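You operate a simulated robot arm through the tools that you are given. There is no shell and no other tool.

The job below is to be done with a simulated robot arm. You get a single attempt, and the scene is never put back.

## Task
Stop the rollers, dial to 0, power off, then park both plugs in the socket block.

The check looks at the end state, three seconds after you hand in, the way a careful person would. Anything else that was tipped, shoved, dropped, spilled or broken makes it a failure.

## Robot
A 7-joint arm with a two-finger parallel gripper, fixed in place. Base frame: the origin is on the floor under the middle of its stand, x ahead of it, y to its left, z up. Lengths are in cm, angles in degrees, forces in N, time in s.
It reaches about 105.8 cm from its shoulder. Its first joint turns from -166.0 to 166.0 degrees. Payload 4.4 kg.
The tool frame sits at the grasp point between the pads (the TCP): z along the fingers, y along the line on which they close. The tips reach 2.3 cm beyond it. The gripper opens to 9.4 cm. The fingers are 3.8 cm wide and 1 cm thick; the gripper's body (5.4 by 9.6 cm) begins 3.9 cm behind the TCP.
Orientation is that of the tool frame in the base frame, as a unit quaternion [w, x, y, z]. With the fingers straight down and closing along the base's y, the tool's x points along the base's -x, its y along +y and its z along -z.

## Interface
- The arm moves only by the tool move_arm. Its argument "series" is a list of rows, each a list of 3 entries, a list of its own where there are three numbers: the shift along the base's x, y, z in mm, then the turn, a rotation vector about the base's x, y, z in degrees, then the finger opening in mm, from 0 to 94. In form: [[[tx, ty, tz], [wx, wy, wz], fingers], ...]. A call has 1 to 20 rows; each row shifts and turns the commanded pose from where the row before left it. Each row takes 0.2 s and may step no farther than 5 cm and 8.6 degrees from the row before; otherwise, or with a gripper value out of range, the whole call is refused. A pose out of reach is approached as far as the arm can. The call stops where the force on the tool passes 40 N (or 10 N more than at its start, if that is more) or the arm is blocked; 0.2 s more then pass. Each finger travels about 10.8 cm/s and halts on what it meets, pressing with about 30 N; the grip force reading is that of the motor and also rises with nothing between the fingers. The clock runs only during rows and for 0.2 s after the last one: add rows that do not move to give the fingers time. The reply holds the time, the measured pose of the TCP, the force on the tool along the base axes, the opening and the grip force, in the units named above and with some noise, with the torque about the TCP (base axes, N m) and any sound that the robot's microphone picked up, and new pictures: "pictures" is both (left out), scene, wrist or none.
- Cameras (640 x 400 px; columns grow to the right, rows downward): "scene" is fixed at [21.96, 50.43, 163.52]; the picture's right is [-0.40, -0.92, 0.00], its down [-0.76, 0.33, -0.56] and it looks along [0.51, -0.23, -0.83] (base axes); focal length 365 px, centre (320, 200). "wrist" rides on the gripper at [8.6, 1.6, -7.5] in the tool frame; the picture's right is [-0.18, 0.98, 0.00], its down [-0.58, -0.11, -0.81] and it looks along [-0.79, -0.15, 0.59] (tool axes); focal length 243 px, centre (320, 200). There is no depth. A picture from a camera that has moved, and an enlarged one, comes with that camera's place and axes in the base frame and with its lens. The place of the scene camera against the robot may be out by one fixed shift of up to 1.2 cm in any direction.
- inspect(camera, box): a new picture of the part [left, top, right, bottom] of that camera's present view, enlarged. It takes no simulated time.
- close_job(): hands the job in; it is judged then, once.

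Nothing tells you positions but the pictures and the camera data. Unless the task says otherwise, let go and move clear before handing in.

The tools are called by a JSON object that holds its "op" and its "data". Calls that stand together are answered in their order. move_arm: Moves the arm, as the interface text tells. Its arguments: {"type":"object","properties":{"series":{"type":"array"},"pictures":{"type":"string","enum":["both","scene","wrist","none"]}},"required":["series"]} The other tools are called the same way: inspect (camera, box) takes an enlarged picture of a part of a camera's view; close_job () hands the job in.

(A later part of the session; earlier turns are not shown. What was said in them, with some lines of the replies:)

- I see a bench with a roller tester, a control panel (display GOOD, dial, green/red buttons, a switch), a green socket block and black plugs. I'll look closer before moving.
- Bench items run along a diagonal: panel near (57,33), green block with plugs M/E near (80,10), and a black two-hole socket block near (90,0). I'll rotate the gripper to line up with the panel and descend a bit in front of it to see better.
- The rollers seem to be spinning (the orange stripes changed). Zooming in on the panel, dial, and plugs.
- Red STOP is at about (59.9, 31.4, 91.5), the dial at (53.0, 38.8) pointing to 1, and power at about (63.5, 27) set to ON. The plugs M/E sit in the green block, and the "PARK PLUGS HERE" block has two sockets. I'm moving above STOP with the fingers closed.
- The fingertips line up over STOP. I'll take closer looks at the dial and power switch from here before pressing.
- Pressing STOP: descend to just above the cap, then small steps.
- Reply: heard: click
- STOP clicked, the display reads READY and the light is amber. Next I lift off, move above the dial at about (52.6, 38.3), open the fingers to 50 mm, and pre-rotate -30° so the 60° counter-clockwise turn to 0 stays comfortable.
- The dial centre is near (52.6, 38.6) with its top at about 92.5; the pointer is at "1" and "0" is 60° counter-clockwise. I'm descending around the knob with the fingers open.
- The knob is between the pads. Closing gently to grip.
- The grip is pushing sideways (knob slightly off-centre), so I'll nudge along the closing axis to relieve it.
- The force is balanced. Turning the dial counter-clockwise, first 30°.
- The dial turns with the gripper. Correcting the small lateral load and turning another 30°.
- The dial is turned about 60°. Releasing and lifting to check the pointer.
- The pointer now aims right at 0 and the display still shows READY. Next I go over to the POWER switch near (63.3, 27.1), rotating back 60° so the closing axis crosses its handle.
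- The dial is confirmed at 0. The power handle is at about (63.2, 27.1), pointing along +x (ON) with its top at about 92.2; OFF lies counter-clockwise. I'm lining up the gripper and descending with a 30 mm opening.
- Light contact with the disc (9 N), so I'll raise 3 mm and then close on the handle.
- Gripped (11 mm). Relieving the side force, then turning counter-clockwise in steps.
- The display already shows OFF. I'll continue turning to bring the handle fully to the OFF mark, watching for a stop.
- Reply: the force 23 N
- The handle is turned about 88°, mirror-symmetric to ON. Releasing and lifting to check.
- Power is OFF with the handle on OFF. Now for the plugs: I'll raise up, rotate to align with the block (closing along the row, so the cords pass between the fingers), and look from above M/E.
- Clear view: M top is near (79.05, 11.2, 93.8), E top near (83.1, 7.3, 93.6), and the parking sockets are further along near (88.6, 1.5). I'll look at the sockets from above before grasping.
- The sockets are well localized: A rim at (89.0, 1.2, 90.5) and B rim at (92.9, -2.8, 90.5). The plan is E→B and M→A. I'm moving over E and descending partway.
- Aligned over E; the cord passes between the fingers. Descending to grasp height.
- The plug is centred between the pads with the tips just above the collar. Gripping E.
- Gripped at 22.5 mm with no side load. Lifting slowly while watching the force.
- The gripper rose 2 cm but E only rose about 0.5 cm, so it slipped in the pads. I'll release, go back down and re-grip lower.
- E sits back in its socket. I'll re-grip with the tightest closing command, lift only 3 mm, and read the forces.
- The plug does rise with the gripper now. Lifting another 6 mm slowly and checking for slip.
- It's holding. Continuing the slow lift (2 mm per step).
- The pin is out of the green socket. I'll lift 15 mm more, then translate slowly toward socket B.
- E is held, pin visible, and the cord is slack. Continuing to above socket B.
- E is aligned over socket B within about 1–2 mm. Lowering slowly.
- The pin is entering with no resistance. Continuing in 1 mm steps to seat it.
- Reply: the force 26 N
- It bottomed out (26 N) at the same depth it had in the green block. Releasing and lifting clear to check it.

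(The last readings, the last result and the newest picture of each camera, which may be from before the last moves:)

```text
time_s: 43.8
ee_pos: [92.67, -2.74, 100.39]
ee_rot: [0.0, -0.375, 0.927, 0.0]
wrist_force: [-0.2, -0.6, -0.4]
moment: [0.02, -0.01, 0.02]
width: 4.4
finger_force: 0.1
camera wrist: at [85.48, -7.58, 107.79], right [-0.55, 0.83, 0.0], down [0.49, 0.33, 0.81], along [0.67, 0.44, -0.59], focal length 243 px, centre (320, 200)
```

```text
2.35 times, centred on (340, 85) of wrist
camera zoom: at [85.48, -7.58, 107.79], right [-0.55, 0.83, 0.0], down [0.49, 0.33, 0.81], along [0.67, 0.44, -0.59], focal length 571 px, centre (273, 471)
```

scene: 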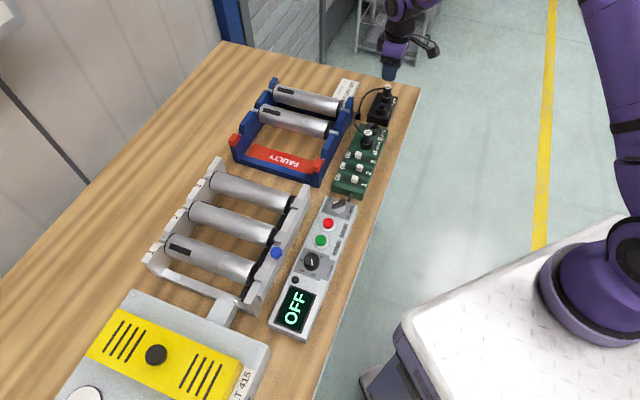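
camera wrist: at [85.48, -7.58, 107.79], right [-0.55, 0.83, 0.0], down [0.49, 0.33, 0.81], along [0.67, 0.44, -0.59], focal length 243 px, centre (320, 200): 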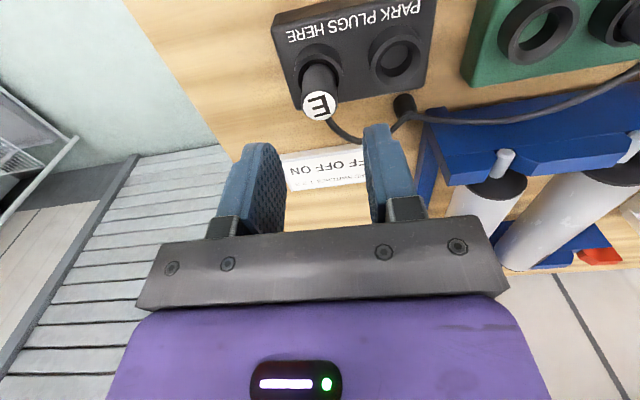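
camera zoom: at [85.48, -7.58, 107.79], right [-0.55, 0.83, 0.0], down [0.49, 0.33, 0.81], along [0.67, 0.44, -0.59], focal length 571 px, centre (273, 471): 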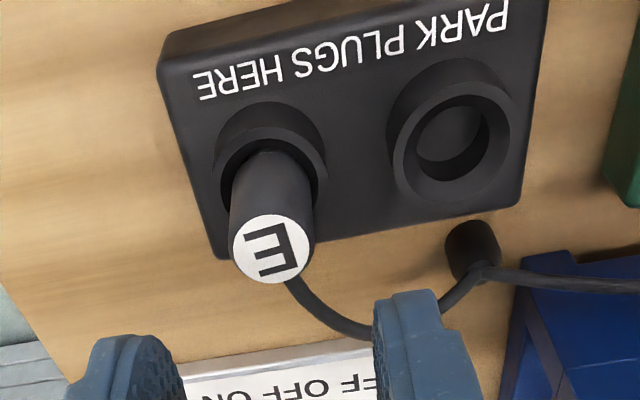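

E is parked upright at the same depth as M sits now. Next is plug M: moving above it.

{"op": "move_arm", "data": {"series": [[[-28, 28, 0], [0, 0, 0], 40], [[-28, 28, 0], [0, 0, 0], 40], [[-28, 28, 0], [0, 0, 0], 40], [[-28, 28, 0], [0, 0, 0], 40], [[-27, 27, 0], [0, 0, 0], 40], [[0, 0, 0], [0, 0, 0], 40]], "pictures": "both"}}

{"op": "inspect", "data": {"camera": "wrist", "box": [220, 20, 440, 170]}}

{"op": "inspect", "data": {"camera": "scene", "box": [355, 75, 415, 130]}}

```text
time_s: 45.2
ee_pos: [78.83, 11.07, 100.3]
ee_rot: [0.0, -0.375, 0.927, 0.0]
wrist_force: [0.1, 0.4, -0.4]
moment: [-0.01, -0.01, 0.0]
width: 4.01
finger_force: 0.2
camera wrist: at [71.56, 6.2, 107.7], right [-0.55, 0.84, 0.0], down [0.49, 0.33, 0.81], along [0.67, 0.44, -0.59], focal length 243 px, centre (320, 200)
```

scene: 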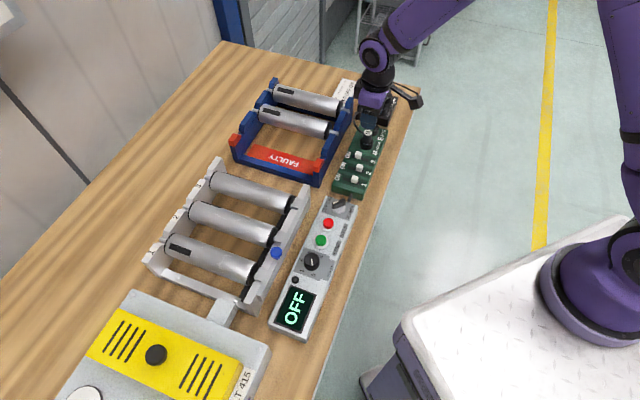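
wrist: 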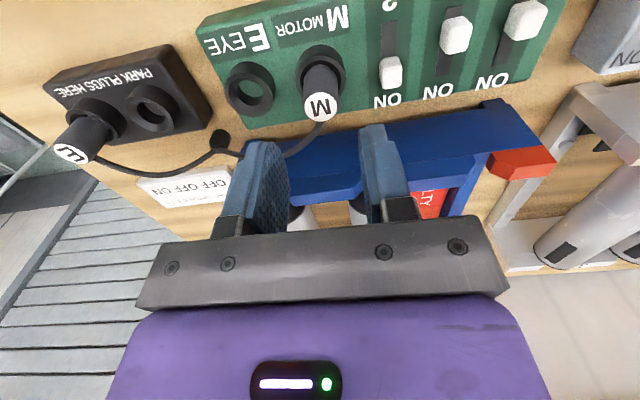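

```text
2.67 times, centred on (330, 95) of wrist
camera zoom: at [71.56, 6.2, 107.7], right [-0.55, 0.84, 0.0], down [0.49, 0.33, 0.81], along [0.67, 0.44, -0.59], focal length 647 px, centre (293, 480)
```

zoom: 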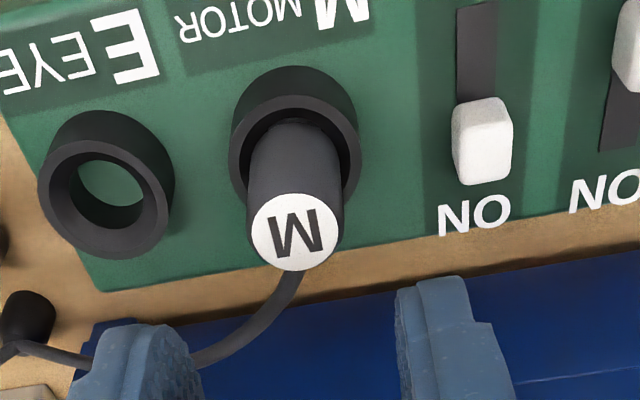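

```text
7.27 times, centred on (385, 102) of scene
camera zoom: at [21.96, 50.43, 163.52], right [-0.4, -0.92, 0.0], down [-0.76, 0.33, -0.56], along [0.51, -0.23, -0.83], focal length 2654 px, centre (-153, 909)
```

zoom: 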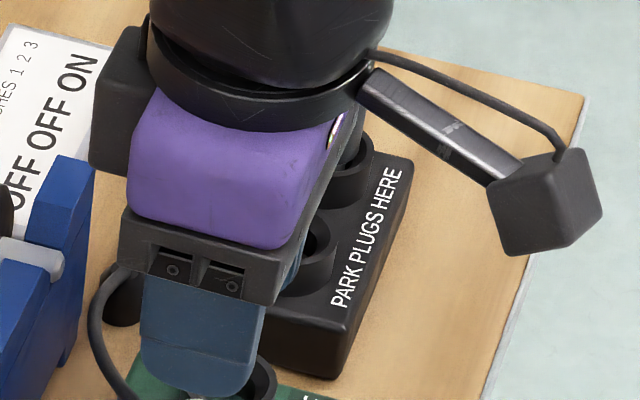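

Aligned over M. Descending to grasp height (tips just above its collar).

{"op": "move_arm", "data": {"series": [[[1, 1, -25], [0, 0, 0], 40], [[0, 0, -25], [0, 0, 0], 40], [[0, 0, -13], [0, 0, 0], 40], [[0, 0, -7], [0, 0, 0], 40]], "pictures": "wrist"}}

{"op": "inspect", "data": {"camera": "wrist", "box": [220, 60, 420, 220]}}

```text
time_s: 46.2
ee_pos: [79.07, 11.11, 93.28]
ee_rot: [0.0, -0.374, 0.928, 0.0]
wrist_force: [-0.6, -0.6, -0.2]
moment: [-0.02, 0.01, -0.03]
width: 3.98
finger_force: 0.0
camera wrist: at [71.68, 6.31, 100.68], right [-0.55, 0.83, 0.0], down [0.49, 0.33, 0.81], along [0.67, 0.44, -0.59], focal length 243 px, centre (320, 200)
```

wrist: 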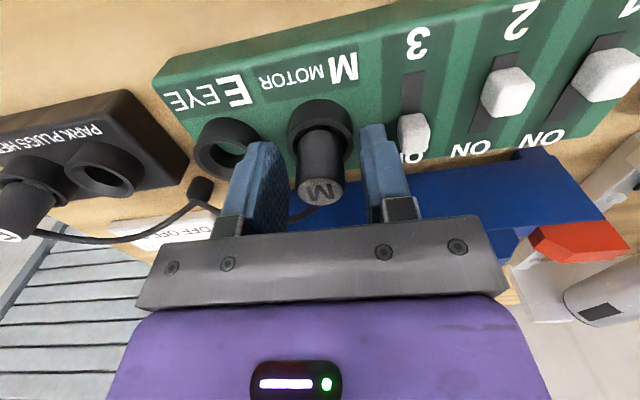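

```text
2.50 times, centred on (320, 140) of wrist
camera zoom: at [71.68, 6.31, 100.68], right [-0.55, 0.83, 0.0], down [0.49, 0.33, 0.81], along [0.67, 0.44, -0.59], focal length 606 px, centre (320, 350)
```

zoom: 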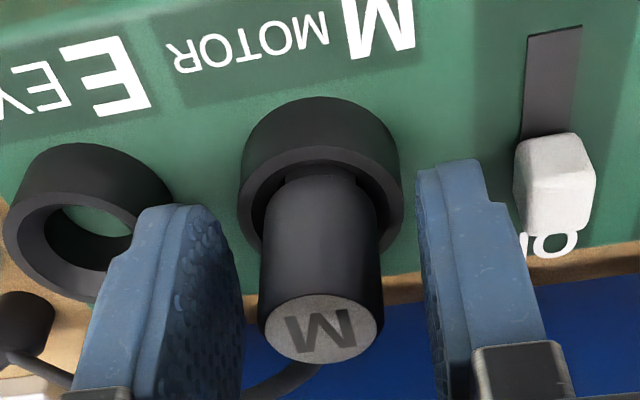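

{"op": "move_arm", "data": {"series": [[[0, 0, -1], [0, 0, 0], 28], [[0, 0, 0], [0, 0, 0], 0], [[0, 0, 0], [0, 0, 0], 0], [[0, 0, 0], [0, 0, 0], 0], [[0, 0, 1.5], [0, 0, 0], 0], [[0, 0, 1.5], [0, 0, 0], 0]], "pictures": "wrist"}}

{"op": "inspect", "data": {"camera": "wrist", "box": [220, 60, 420, 220]}}

```text
time_s: 47.6
ee_pos: [78.99, 11.15, 93.55]
ee_rot: [0.0, -0.374, 0.927, 0.0]
wrist_force: [-0.3, -0.1, -1.3]
moment: [-0.02, -0.01, 0.0]
width: 2.24
finger_force: 30.0
camera wrist: at [71.67, 6.32, 100.95], right [-0.55, 0.83, 0.0], down [0.49, 0.33, 0.81], along [0.67, 0.44, -0.59], focal length 243 px, centre (320, 200)
```

wrist: 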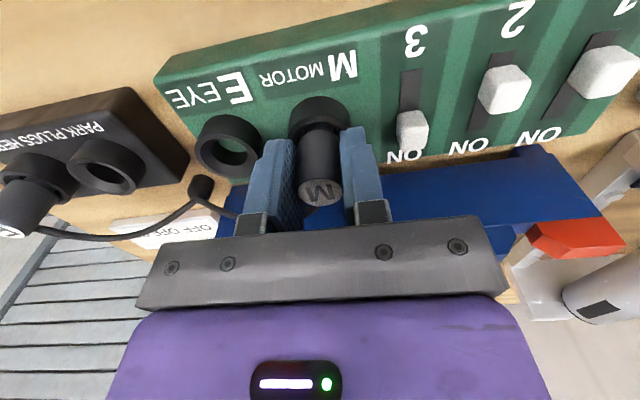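

```text
2.50 times, centred on (320, 140) of wrist
camera zoom: at [71.67, 6.32, 100.95], right [-0.55, 0.83, 0.0], down [0.49, 0.33, 0.81], along [0.67, 0.44, -0.59], focal length 606 px, centre (320, 350)
```

zoom: 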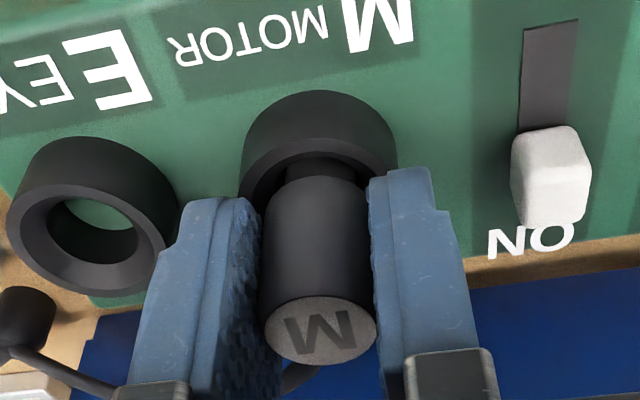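

M is gripped and starting to rise with the gripper. Continuing the slow lift.

{"op": "move_arm", "data": {"series": [[[0, 0, 2], [0, 0, 0], 0], [[0, 0, 2], [0, 0, 0], 0], [[0, 0, 2], [0, 0, 0], 0], [[0, 0, 2], [0, 0, 0], 0], [[0, 0, 2], [0, 0, 0], 0], [[0, 0, 2], [0, 0, 0], 0], [[0, 0, 2], [0, 0, 0], 0], [[0, 0, 2], [0, 0, 0], 0]], "pictures": "wrist"}}

{"op": "inspect", "data": {"camera": "wrist", "box": [220, 60, 420, 220]}}

```text
time_s: 49.4
ee_pos: [79.02, 11.13, 95.09]
ee_rot: [-0.001, -0.375, 0.927, 0.0]
wrist_force: [-0.5, 0.2, -0.5]
moment: [0.0, 0.0, 0.0]
width: 2.26
finger_force: 29.9
camera wrist: at [71.66, 6.27, 102.56], right [-0.55, 0.83, 0.0], down [0.49, 0.33, 0.81], along [0.67, 0.44, -0.59], focal length 243 px, centre (320, 200)
```

wrist: 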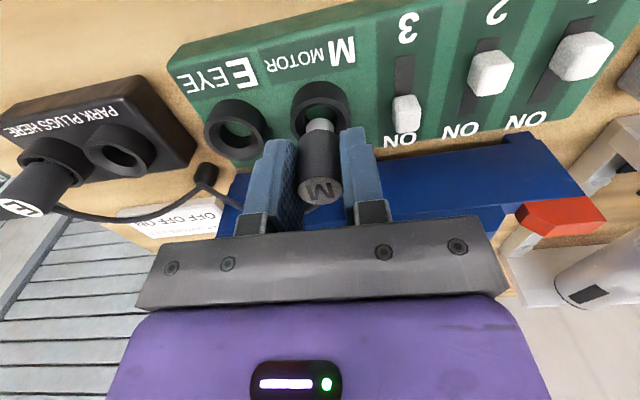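

```text
2.50 times, centred on (320, 140) of wrist
camera zoom: at [71.66, 6.27, 102.56], right [-0.55, 0.83, 0.0], down [0.49, 0.33, 0.81], along [0.67, 0.44, -0.59], focal length 606 px, centre (320, 350)
```

zoom: 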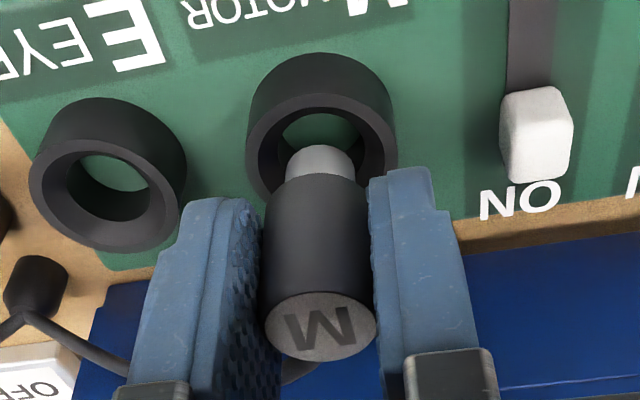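

M's pin is free. Lifting 15 mm more and translating toward socket A.

{"op": "move_arm", "data": {"series": [[[0, 0, 2], [0, 0, 0], 0], [[0, 0, 2], [0, 0, 0], 0], [[0, 0, 2.5], [0, 0, 0], 0], [[0, 0, 2.5], [0, 0, 0], 0], [[0, 0, 3], [0, 0, 0], 0], [[0, 0, 3], [0, 0, 0], 0], [[3, -3, 0], [0, 0, 0], 0], [[5, -5, 0], [0, 0, 0], 0], [[6, -6, 0], [0, 0, 0], 0], [[7, -7, 0], [0, 0, 0], 0], [[7, -7, 0], [0, 0, 0], 0], [[7, -7, 0], [0, 0, 0], 0]], "pictures": "both"}}

{"op": "inspect", "data": {"camera": "scene", "box": [345, 70, 425, 155]}}

```text
time_s: 52.0
ee_pos: [82.39, 7.73, 96.69]
ee_rot: [0.0, -0.375, 0.927, 0.0]
wrist_force: [0.0, -0.6, 0.2]
moment: [-0.01, -0.01, 0.0]
width: 2.27
finger_force: 29.9
camera wrist: at [75.14, 2.84, 104.11], right [-0.55, 0.83, 0.0], down [0.49, 0.33, 0.81], along [0.67, 0.44, -0.59], focal length 243 px, centre (320, 200)
```

scene: 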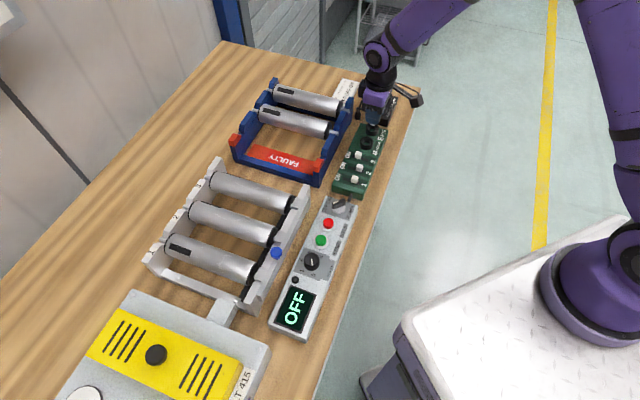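
wrist: 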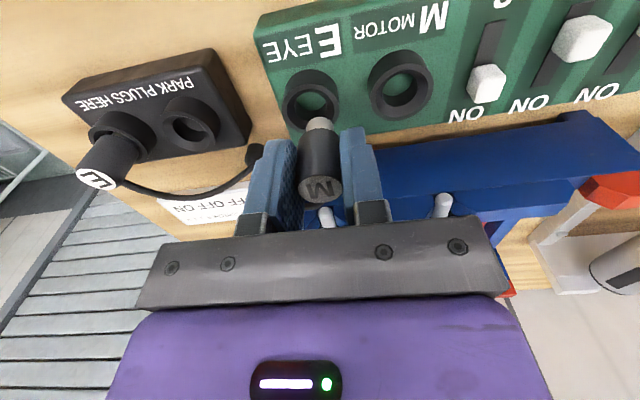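

```text
4.71 times, centred on (385, 112) of scene
camera zoom: at [21.96, 50.43, 163.52], right [-0.4, -0.92, 0.0], down [-0.76, 0.33, -0.56], along [0.51, -0.23, -0.83], focal length 1717 px, centre (14, 612)
```

zoom: 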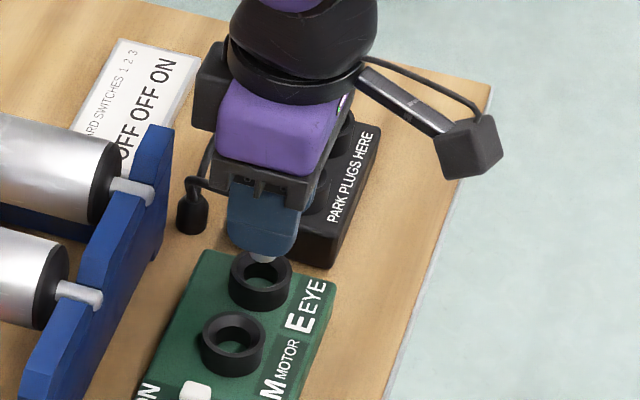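

M is held. Continuing to above socket A.

{"op": "move_arm", "data": {"series": [[[7, -7, 0], [0, 0, 0], 0], [[7, -7, 0], [0, 0, 0], 0], [[7, -7, 0], [0, 0, 0], 0], [[7, -7, 0], [0, 0, 0], 0], [[7, -7, 0], [0, 0, 0], 0], [[7, -7, 0], [0, 0, 0], 0], [[7, -7, 0], [0, 0, 0], 0], [[7, -7, 0], [0, 0, 0], 0], [[5, -5, 0], [0, 0, 0], 0], [[3.3, -4.3, 0], [0, 0, 0], 0], [[0, 0, 0], [0, 0, 0], 0]], "pictures": "both"}}

{"op": "inspect", "data": {"camera": "wrist", "box": [180, 40, 420, 220]}}

{"op": "inspect", "data": {"camera": "scene", "box": [345, 70, 425, 155]}}

```text
time_s: 54.4
ee_pos: [88.93, 1.09, 96.62]
ee_rot: [-0.001, -0.375, 0.927, 0.0]
wrist_force: [0.0, -0.8, 0.3]
moment: [0.02, 0.0, 0.0]
width: 2.26
finger_force: 29.9
camera wrist: at [81.52, -3.77, 104.02], right [-0.55, 0.83, 0.0], down [0.49, 0.33, 0.81], along [0.67, 0.44, -0.59], focal length 243 px, centre (320, 200)
```

scene: 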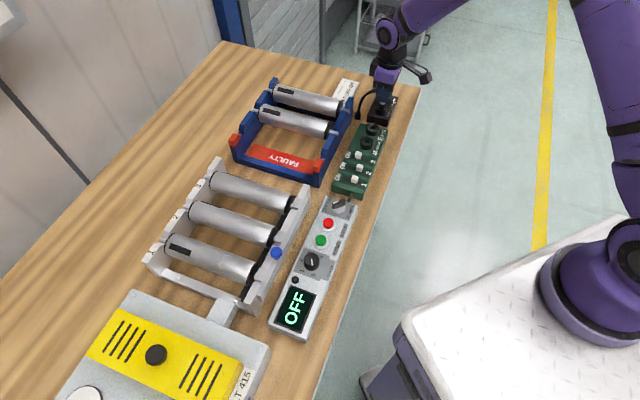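
wrist: 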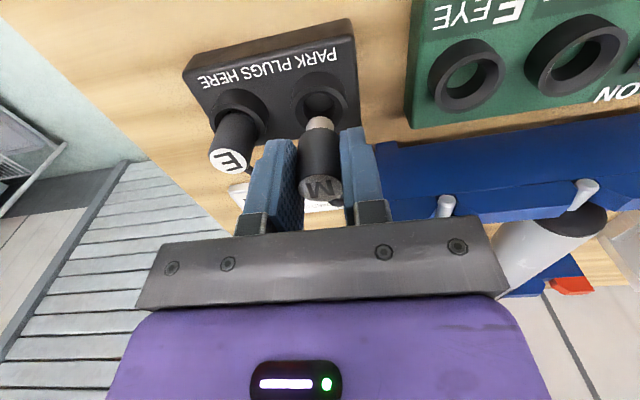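

```text
2.22 times, centred on (300, 130) of wrist
camera zoom: at [81.52, -3.77, 104.02], right [-0.55, 0.83, 0.0], down [0.49, 0.33, 0.81], along [0.67, 0.44, -0.59], focal length 539 px, centre (364, 356)
```

zoom: 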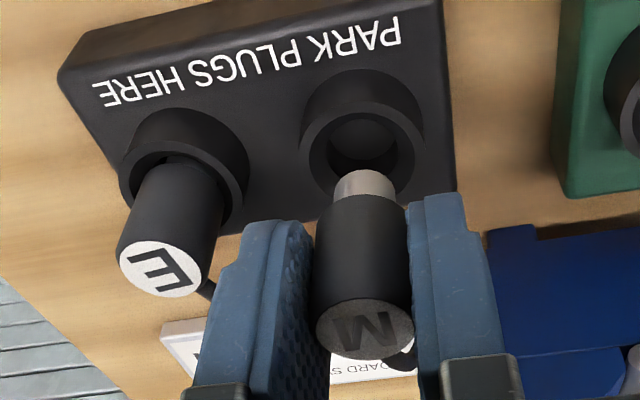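

```text
4.71 times, centred on (385, 112) of scene
camera zoom: at [21.96, 50.43, 163.52], right [-0.4, -0.92, 0.0], down [-0.76, 0.33, -0.56], along [0.51, -0.23, -0.83], focal length 1717 px, centre (14, 612)
```

zoom: 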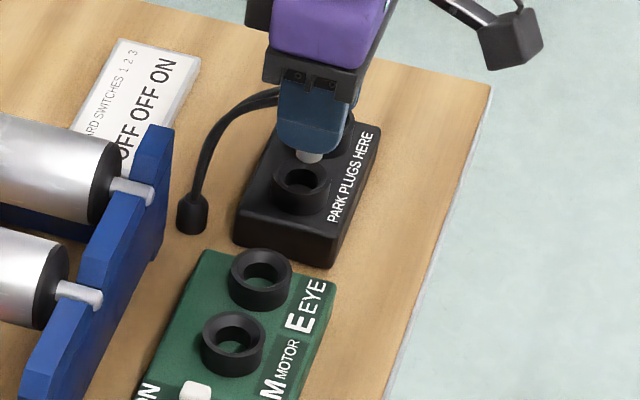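

Aligned over socket A. Lowering slowly with a 1–2 mm correction.

{"op": "move_arm", "data": {"series": [[[1.5, 0.5, -3], [0, 0, 0], 0], [[0, 0, -3], [0, 0, 0], 0], [[0, 0, -3], [0, 0, 0], 0], [[0, 0, -3], [0, 0, 0], 0], [[0, 0, -3], [0, 0, 0], 0], [[0, 0, -3], [0, 0, 0], 0], [[0, 0, -2], [0, 0, 0], 0]], "pictures": "wrist"}}

{"op": "inspect", "data": {"camera": "wrist", "box": [180, 40, 420, 220]}}

```text
time_s: 56.0
ee_pos: [89.09, 1.16, 94.79]
ee_rot: [0.0, -0.374, 0.927, 0.0]
wrist_force: [-0.8, 0.1, -0.3]
moment: [-0.02, 0.01, 0.0]
width: 2.25
finger_force: 29.7
camera wrist: at [81.73, -3.64, 102.06], right [-0.55, 0.83, 0.0], down [0.49, 0.33, 0.81], along [0.67, 0.44, -0.59], focal length 243 px, centre (320, 200)
```

wrist: 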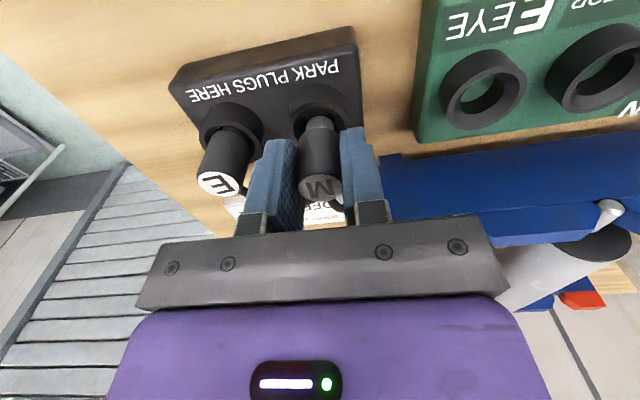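

```text
2.22 times, centred on (300, 130) of wrist
camera zoom: at [81.73, -3.64, 102.06], right [-0.55, 0.83, 0.0], down [0.49, 0.33, 0.81], along [0.67, 0.44, -0.59], focal length 539 px, centre (364, 356)
```

zoom: 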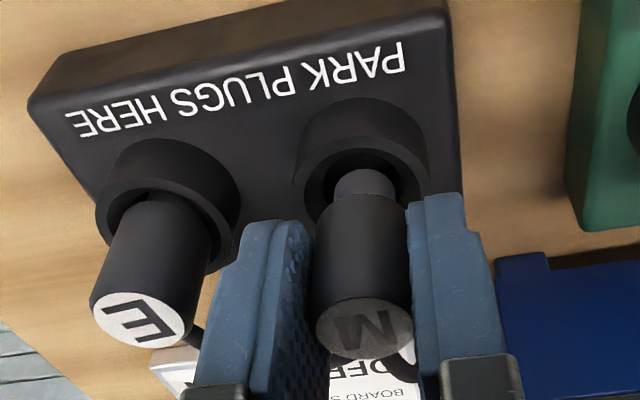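

Centred over the hole. Continuing down in small steps.

{"op": "move_arm", "data": {"series": [[[0, 0, -2], [0, 0, 0], 0], [[0, 0, -2], [0, 0, 0], 0], [[0, 0, -2], [0, 0, 0], 0], [[0, 0, -2], [0, 0, 0], 0], [[0, 0, -2], [0, 0, 0], 0], [[0, 0, -1], [0, 0, 0], 0]], "pictures": "wrist"}}

{"op": "inspect", "data": {"camera": "wrist", "box": [180, 40, 420, 220]}}

```text
time_s: 57.4
ee_pos: [89.04, 1.1, 93.47]
ee_rot: [0.0, -0.374, 0.927, 0.001]
wrist_force: [-0.1, 0.0, -0.1]
moment: [-0.02, 0.0, 0.01]
width: 2.27
finger_force: 29.6
camera wrist: at [81.72, -3.69, 100.95], right [-0.55, 0.83, 0.0], down [0.49, 0.33, 0.81], along [0.67, 0.44, -0.59], focal length 243 px, centre (320, 200)
```

wrist: 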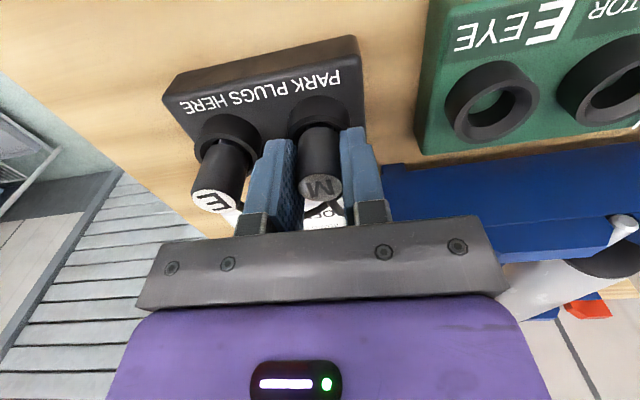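

```text
2.22 times, centred on (300, 130) of wrist
camera zoom: at [81.72, -3.69, 100.95], right [-0.55, 0.83, 0.0], down [0.49, 0.33, 0.81], along [0.67, 0.44, -0.59], focal length 539 px, centre (364, 356)
```

zoom: 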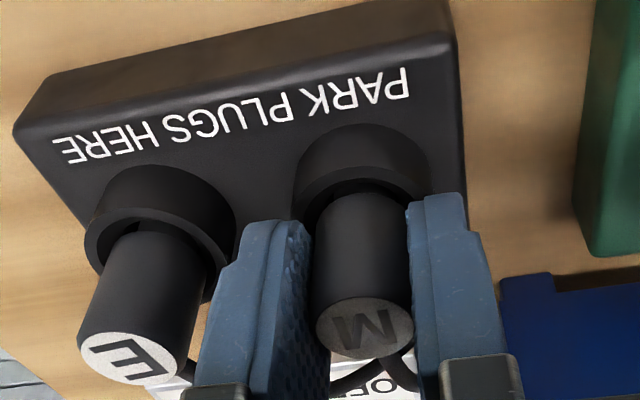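

{"op": "move_arm", "data": {"series": [[[0, 0, -1], [0, 0, 0], 0], [[0, 0, -1], [0, 0, 0], 0]], "pictures": "none"}}

```text
time_s: 58.0
ee_pos: [89.02, 1.18, 93.45]
ee_rot: [0.001, -0.374, 0.927, 0.0]
wrist_force: [-0.7, -3.5, 12.0]
moment: [-0.22, -0.07, -0.05]
width: 2.25
finger_force: 30.2
```

M has touched bottom (12 N). One more millimetre to seat it, then release.

{"op": "move_arm", "data": {"series": [[[0, 0, -1], [0, 0, 0], 0]], "pictures": "wrist"}}

{"op": "inspect", "data": {"camera": "wrist", "box": [180, 40, 420, 220]}}

```text
time_s: 58.4
ee_pos: [89.03, 1.25, 93.29]
ee_rot: [0.002, -0.375, 0.927, 0.0]
wrist_force: [0.2, -3.6, 17.8]
moment: [-0.32, -0.12, -0.03]
width: 2.24
finger_force: 30.3
camera wrist: at [81.74, -3.64, 100.75], right [-0.55, 0.83, 0.0], down [0.49, 0.33, 0.81], along [0.67, 0.44, -0.59], focal length 243 px, centre (320, 200)
```

wrist: 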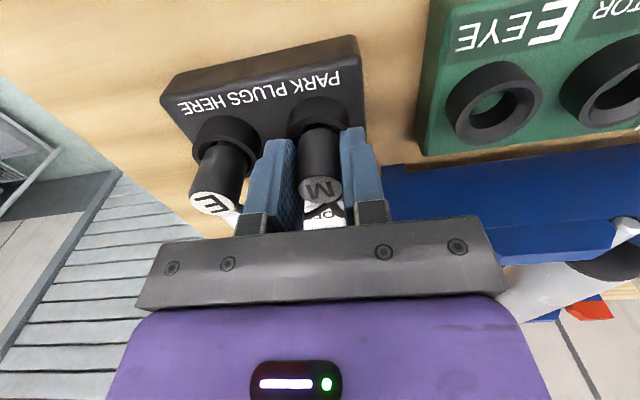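

```text
2.22 times, centred on (300, 130) of wrist
camera zoom: at [81.74, -3.64, 100.75], right [-0.55, 0.83, 0.0], down [0.49, 0.33, 0.81], along [0.67, 0.44, -0.59], focal length 539 px, centre (364, 356)
```

zoom: 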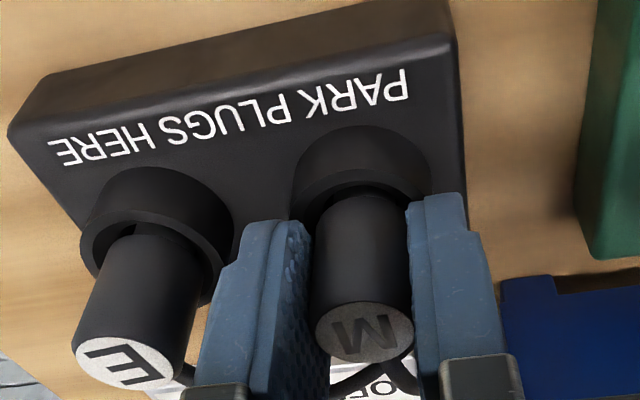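

Releasing M and lifting clear.

{"op": "move_arm", "data": {"series": [[[0, 0, 1], [0, 0, 0], 10], [[0, 0, 0], [0, 0, 0], 36], [[0, 0, 0], [0, 0, 0], 42], [[0, 0, 10], [0, 0, 0], 42], [[0, 0, 20], [0, 0, 0], 42], [[0, 0, 40], [0, 0, 0], 42], [[0, 0, 0], [0, 0, 0], 42]], "pictures": "both"}}

{"op": "inspect", "data": {"camera": "scene", "box": [345, 70, 425, 155]}}

{"op": "inspect", "data": {"camera": "wrist", "box": [180, 0, 440, 180]}}

```text
time_s: 60.0
ee_pos: [89.23, 1.08, 100.53]
ee_rot: [0.0, -0.375, 0.927, 0.0]
wrist_force: [-0.3, -0.5, -0.4]
moment: [-0.01, 0.01, -0.02]
width: 4.21
finger_force: 0.0
camera wrist: at [81.84, -3.7, 107.82], right [-0.55, 0.83, 0.0], down [0.49, 0.33, 0.81], along [0.67, 0.44, -0.59], focal length 243 px, centre (320, 200)
```

scene: 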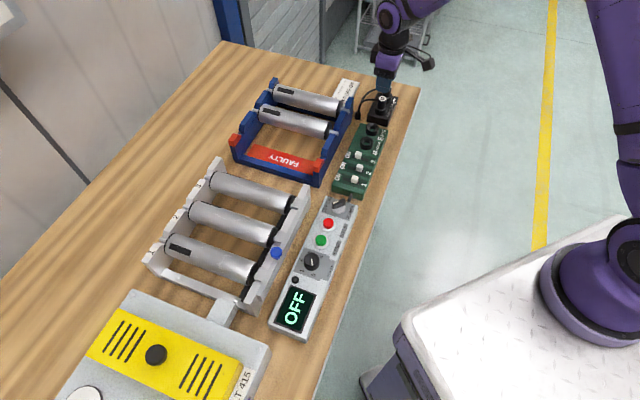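
wrist: 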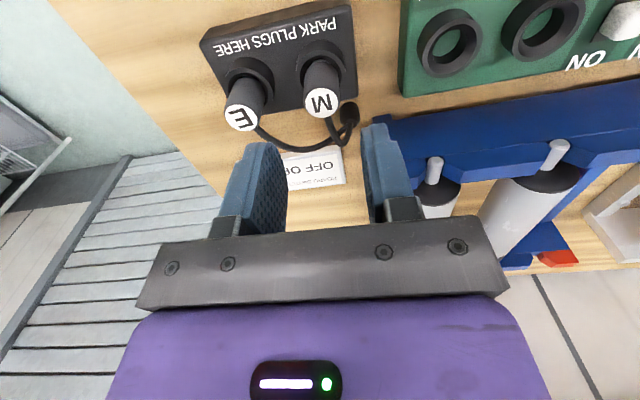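

```text
4.71 times, centred on (385, 112) of scene
camera zoom: at [21.96, 50.43, 163.52], right [-0.4, -0.92, 0.0], down [-0.76, 0.33, -0.56], along [0.51, -0.23, -0.83], focal length 1717 px, centre (14, 612)
```

zoom: 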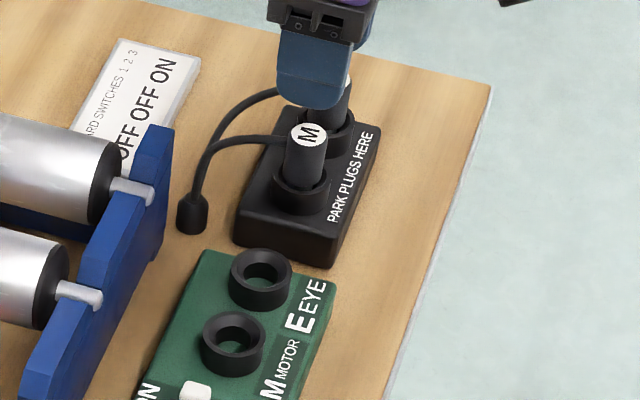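

```text
2.22 times, centred on (310, 90) of wrist
camera zoom: at [81.84, -3.7, 107.82], right [-0.55, 0.83, 0.0], down [0.49, 0.33, 0.81], along [0.67, 0.44, -0.59], focal length 539 px, centre (342, 444)
```

zoom: 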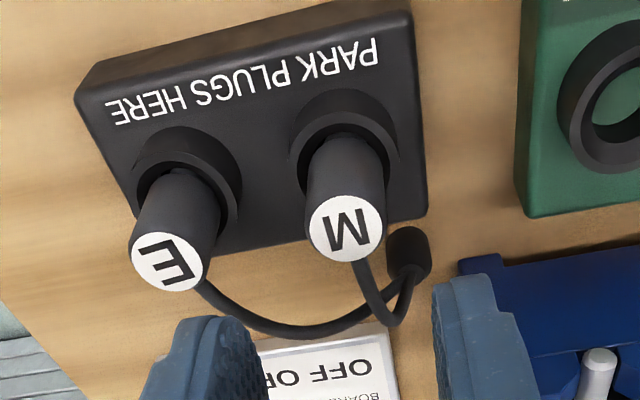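

Both plugs are parked upright in the socket block. I'll retreat up and away, then do a full check of the scene.

{"op": "move_arm", "data": {"series": [[[0, 0, 40], [0, 0, 0], 42], [[0, 0, 40], [0, 0, 0], 42], [[-20, -20, 30], [0, 0, 0], 42], [[-30, -30, 20], [0, 0, 0], 42], [[-30, -30, 10], [0, 0, 0], 42], [[-30, -30, 10], [0, 0, 0], 42], [[-30, -30, 0], [0, 0, 0], 42], [[0, 0, 0], [0, 0, 0], 42]], "pictures": "both"}}

{"op": "inspect", "data": {"camera": "scene", "box": [335, 75, 415, 210]}}

{"op": "inspect", "data": {"camera": "scene", "box": [265, 190, 365, 340]}}

{"op": "inspect", "data": {"camera": "scene", "box": [355, 75, 415, 130]}}

```text
time_s: 61.8
ee_pos: [75.03, -12.89, 115.46]
ee_rot: [0.0, -0.375, 0.927, 0.001]
wrist_force: [0.1, 0.1, -0.2]
moment: [0.02, 0.0, -0.03]
width: 4.21
finger_force: 0.1
camera wrist: at [67.75, -17.72, 122.91], right [-0.55, 0.83, 0.0], down [0.49, 0.33, 0.81], along [0.67, 0.44, -0.59], focal length 243 px, centre (320, 200)
```

scene: 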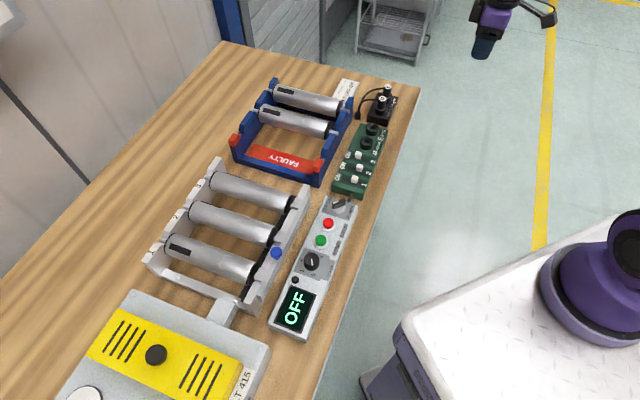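
wrist: 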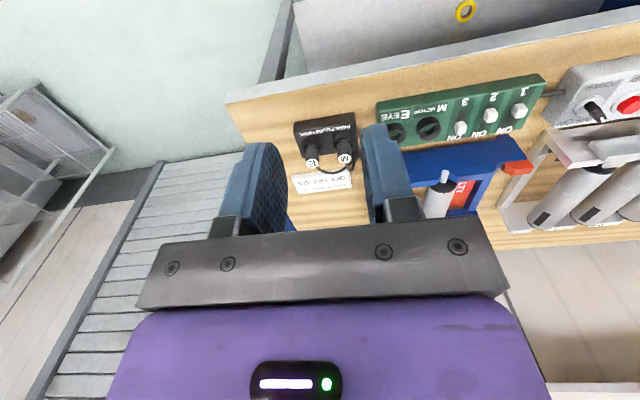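

```text
2.96 times, centred on (375, 142) of scene
camera zoom: at [21.96, 50.43, 163.52], right [-0.4, -0.92, 0.0], down [-0.76, 0.33, -0.56], along [0.51, -0.23, -0.83], focal length 1081 px, centre (157, 370)
```

zoom: 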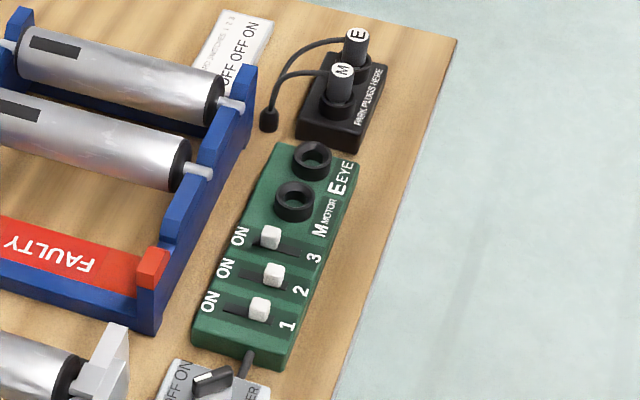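

```text
2.67 times, centred on (315, 265) of scene
camera zoom: at [21.96, 50.43, 163.52], right [-0.4, -0.92, 0.0], down [-0.76, 0.33, -0.56], along [0.51, -0.23, -0.83], focal length 973 px, centre (333, 27)
```

zoom: 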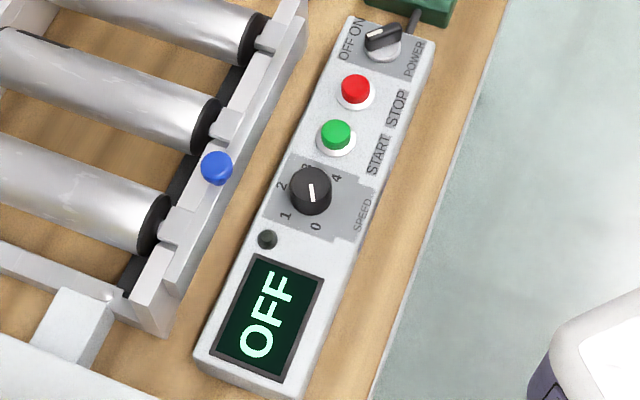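

```text
7.27 times, centred on (385, 102) of scene
camera zoom: at [21.96, 50.43, 163.52], right [-0.4, -0.92, 0.0], down [-0.76, 0.33, -0.56], along [0.51, -0.23, -0.83], focal length 2654 px, centre (-153, 909)
```

zoom: 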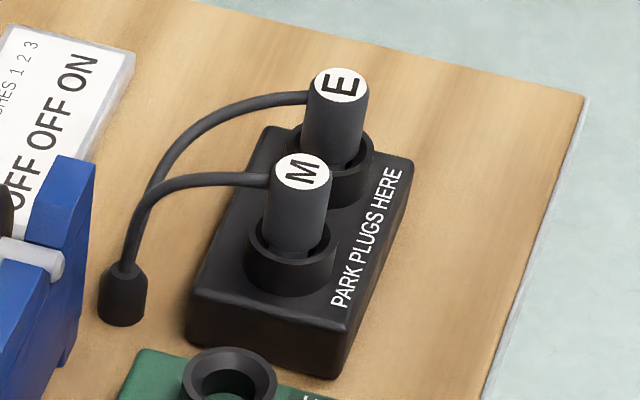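

Final check: the rollers are stopped, the dial is at 0, power is OFF (display shows OFF, light out), M and E are both seated in the parking block, nothing else was disturbed, and the arm is clear. Handing in.

{"op": "close_job", "data": {}}

```text
The job is handed in.
```

The rollers are stopped, the dial is at 0, the power is off, and both plugs are parked in the socket block. The job is handed in.

- **Rollers:** pressing STOP gave a click, and the display went from GOOD to READY.
- **Dial:** I turned it about 60° counter-clockwise, and the pointer lines up with 0.
- **Power:** the switch handle points at OFF, the display reads OFF and the light is out.
- **Plugs:** E is in the far socket and M in the near one, both upright. They sit at about the same depth as they did in the green block.

E slipped in the grip on the first lift and dropped back into its original socket. I gripped it again lower, and the second lift held. In the last pictures, nothing else on the bench looked moved and the arm was clear.
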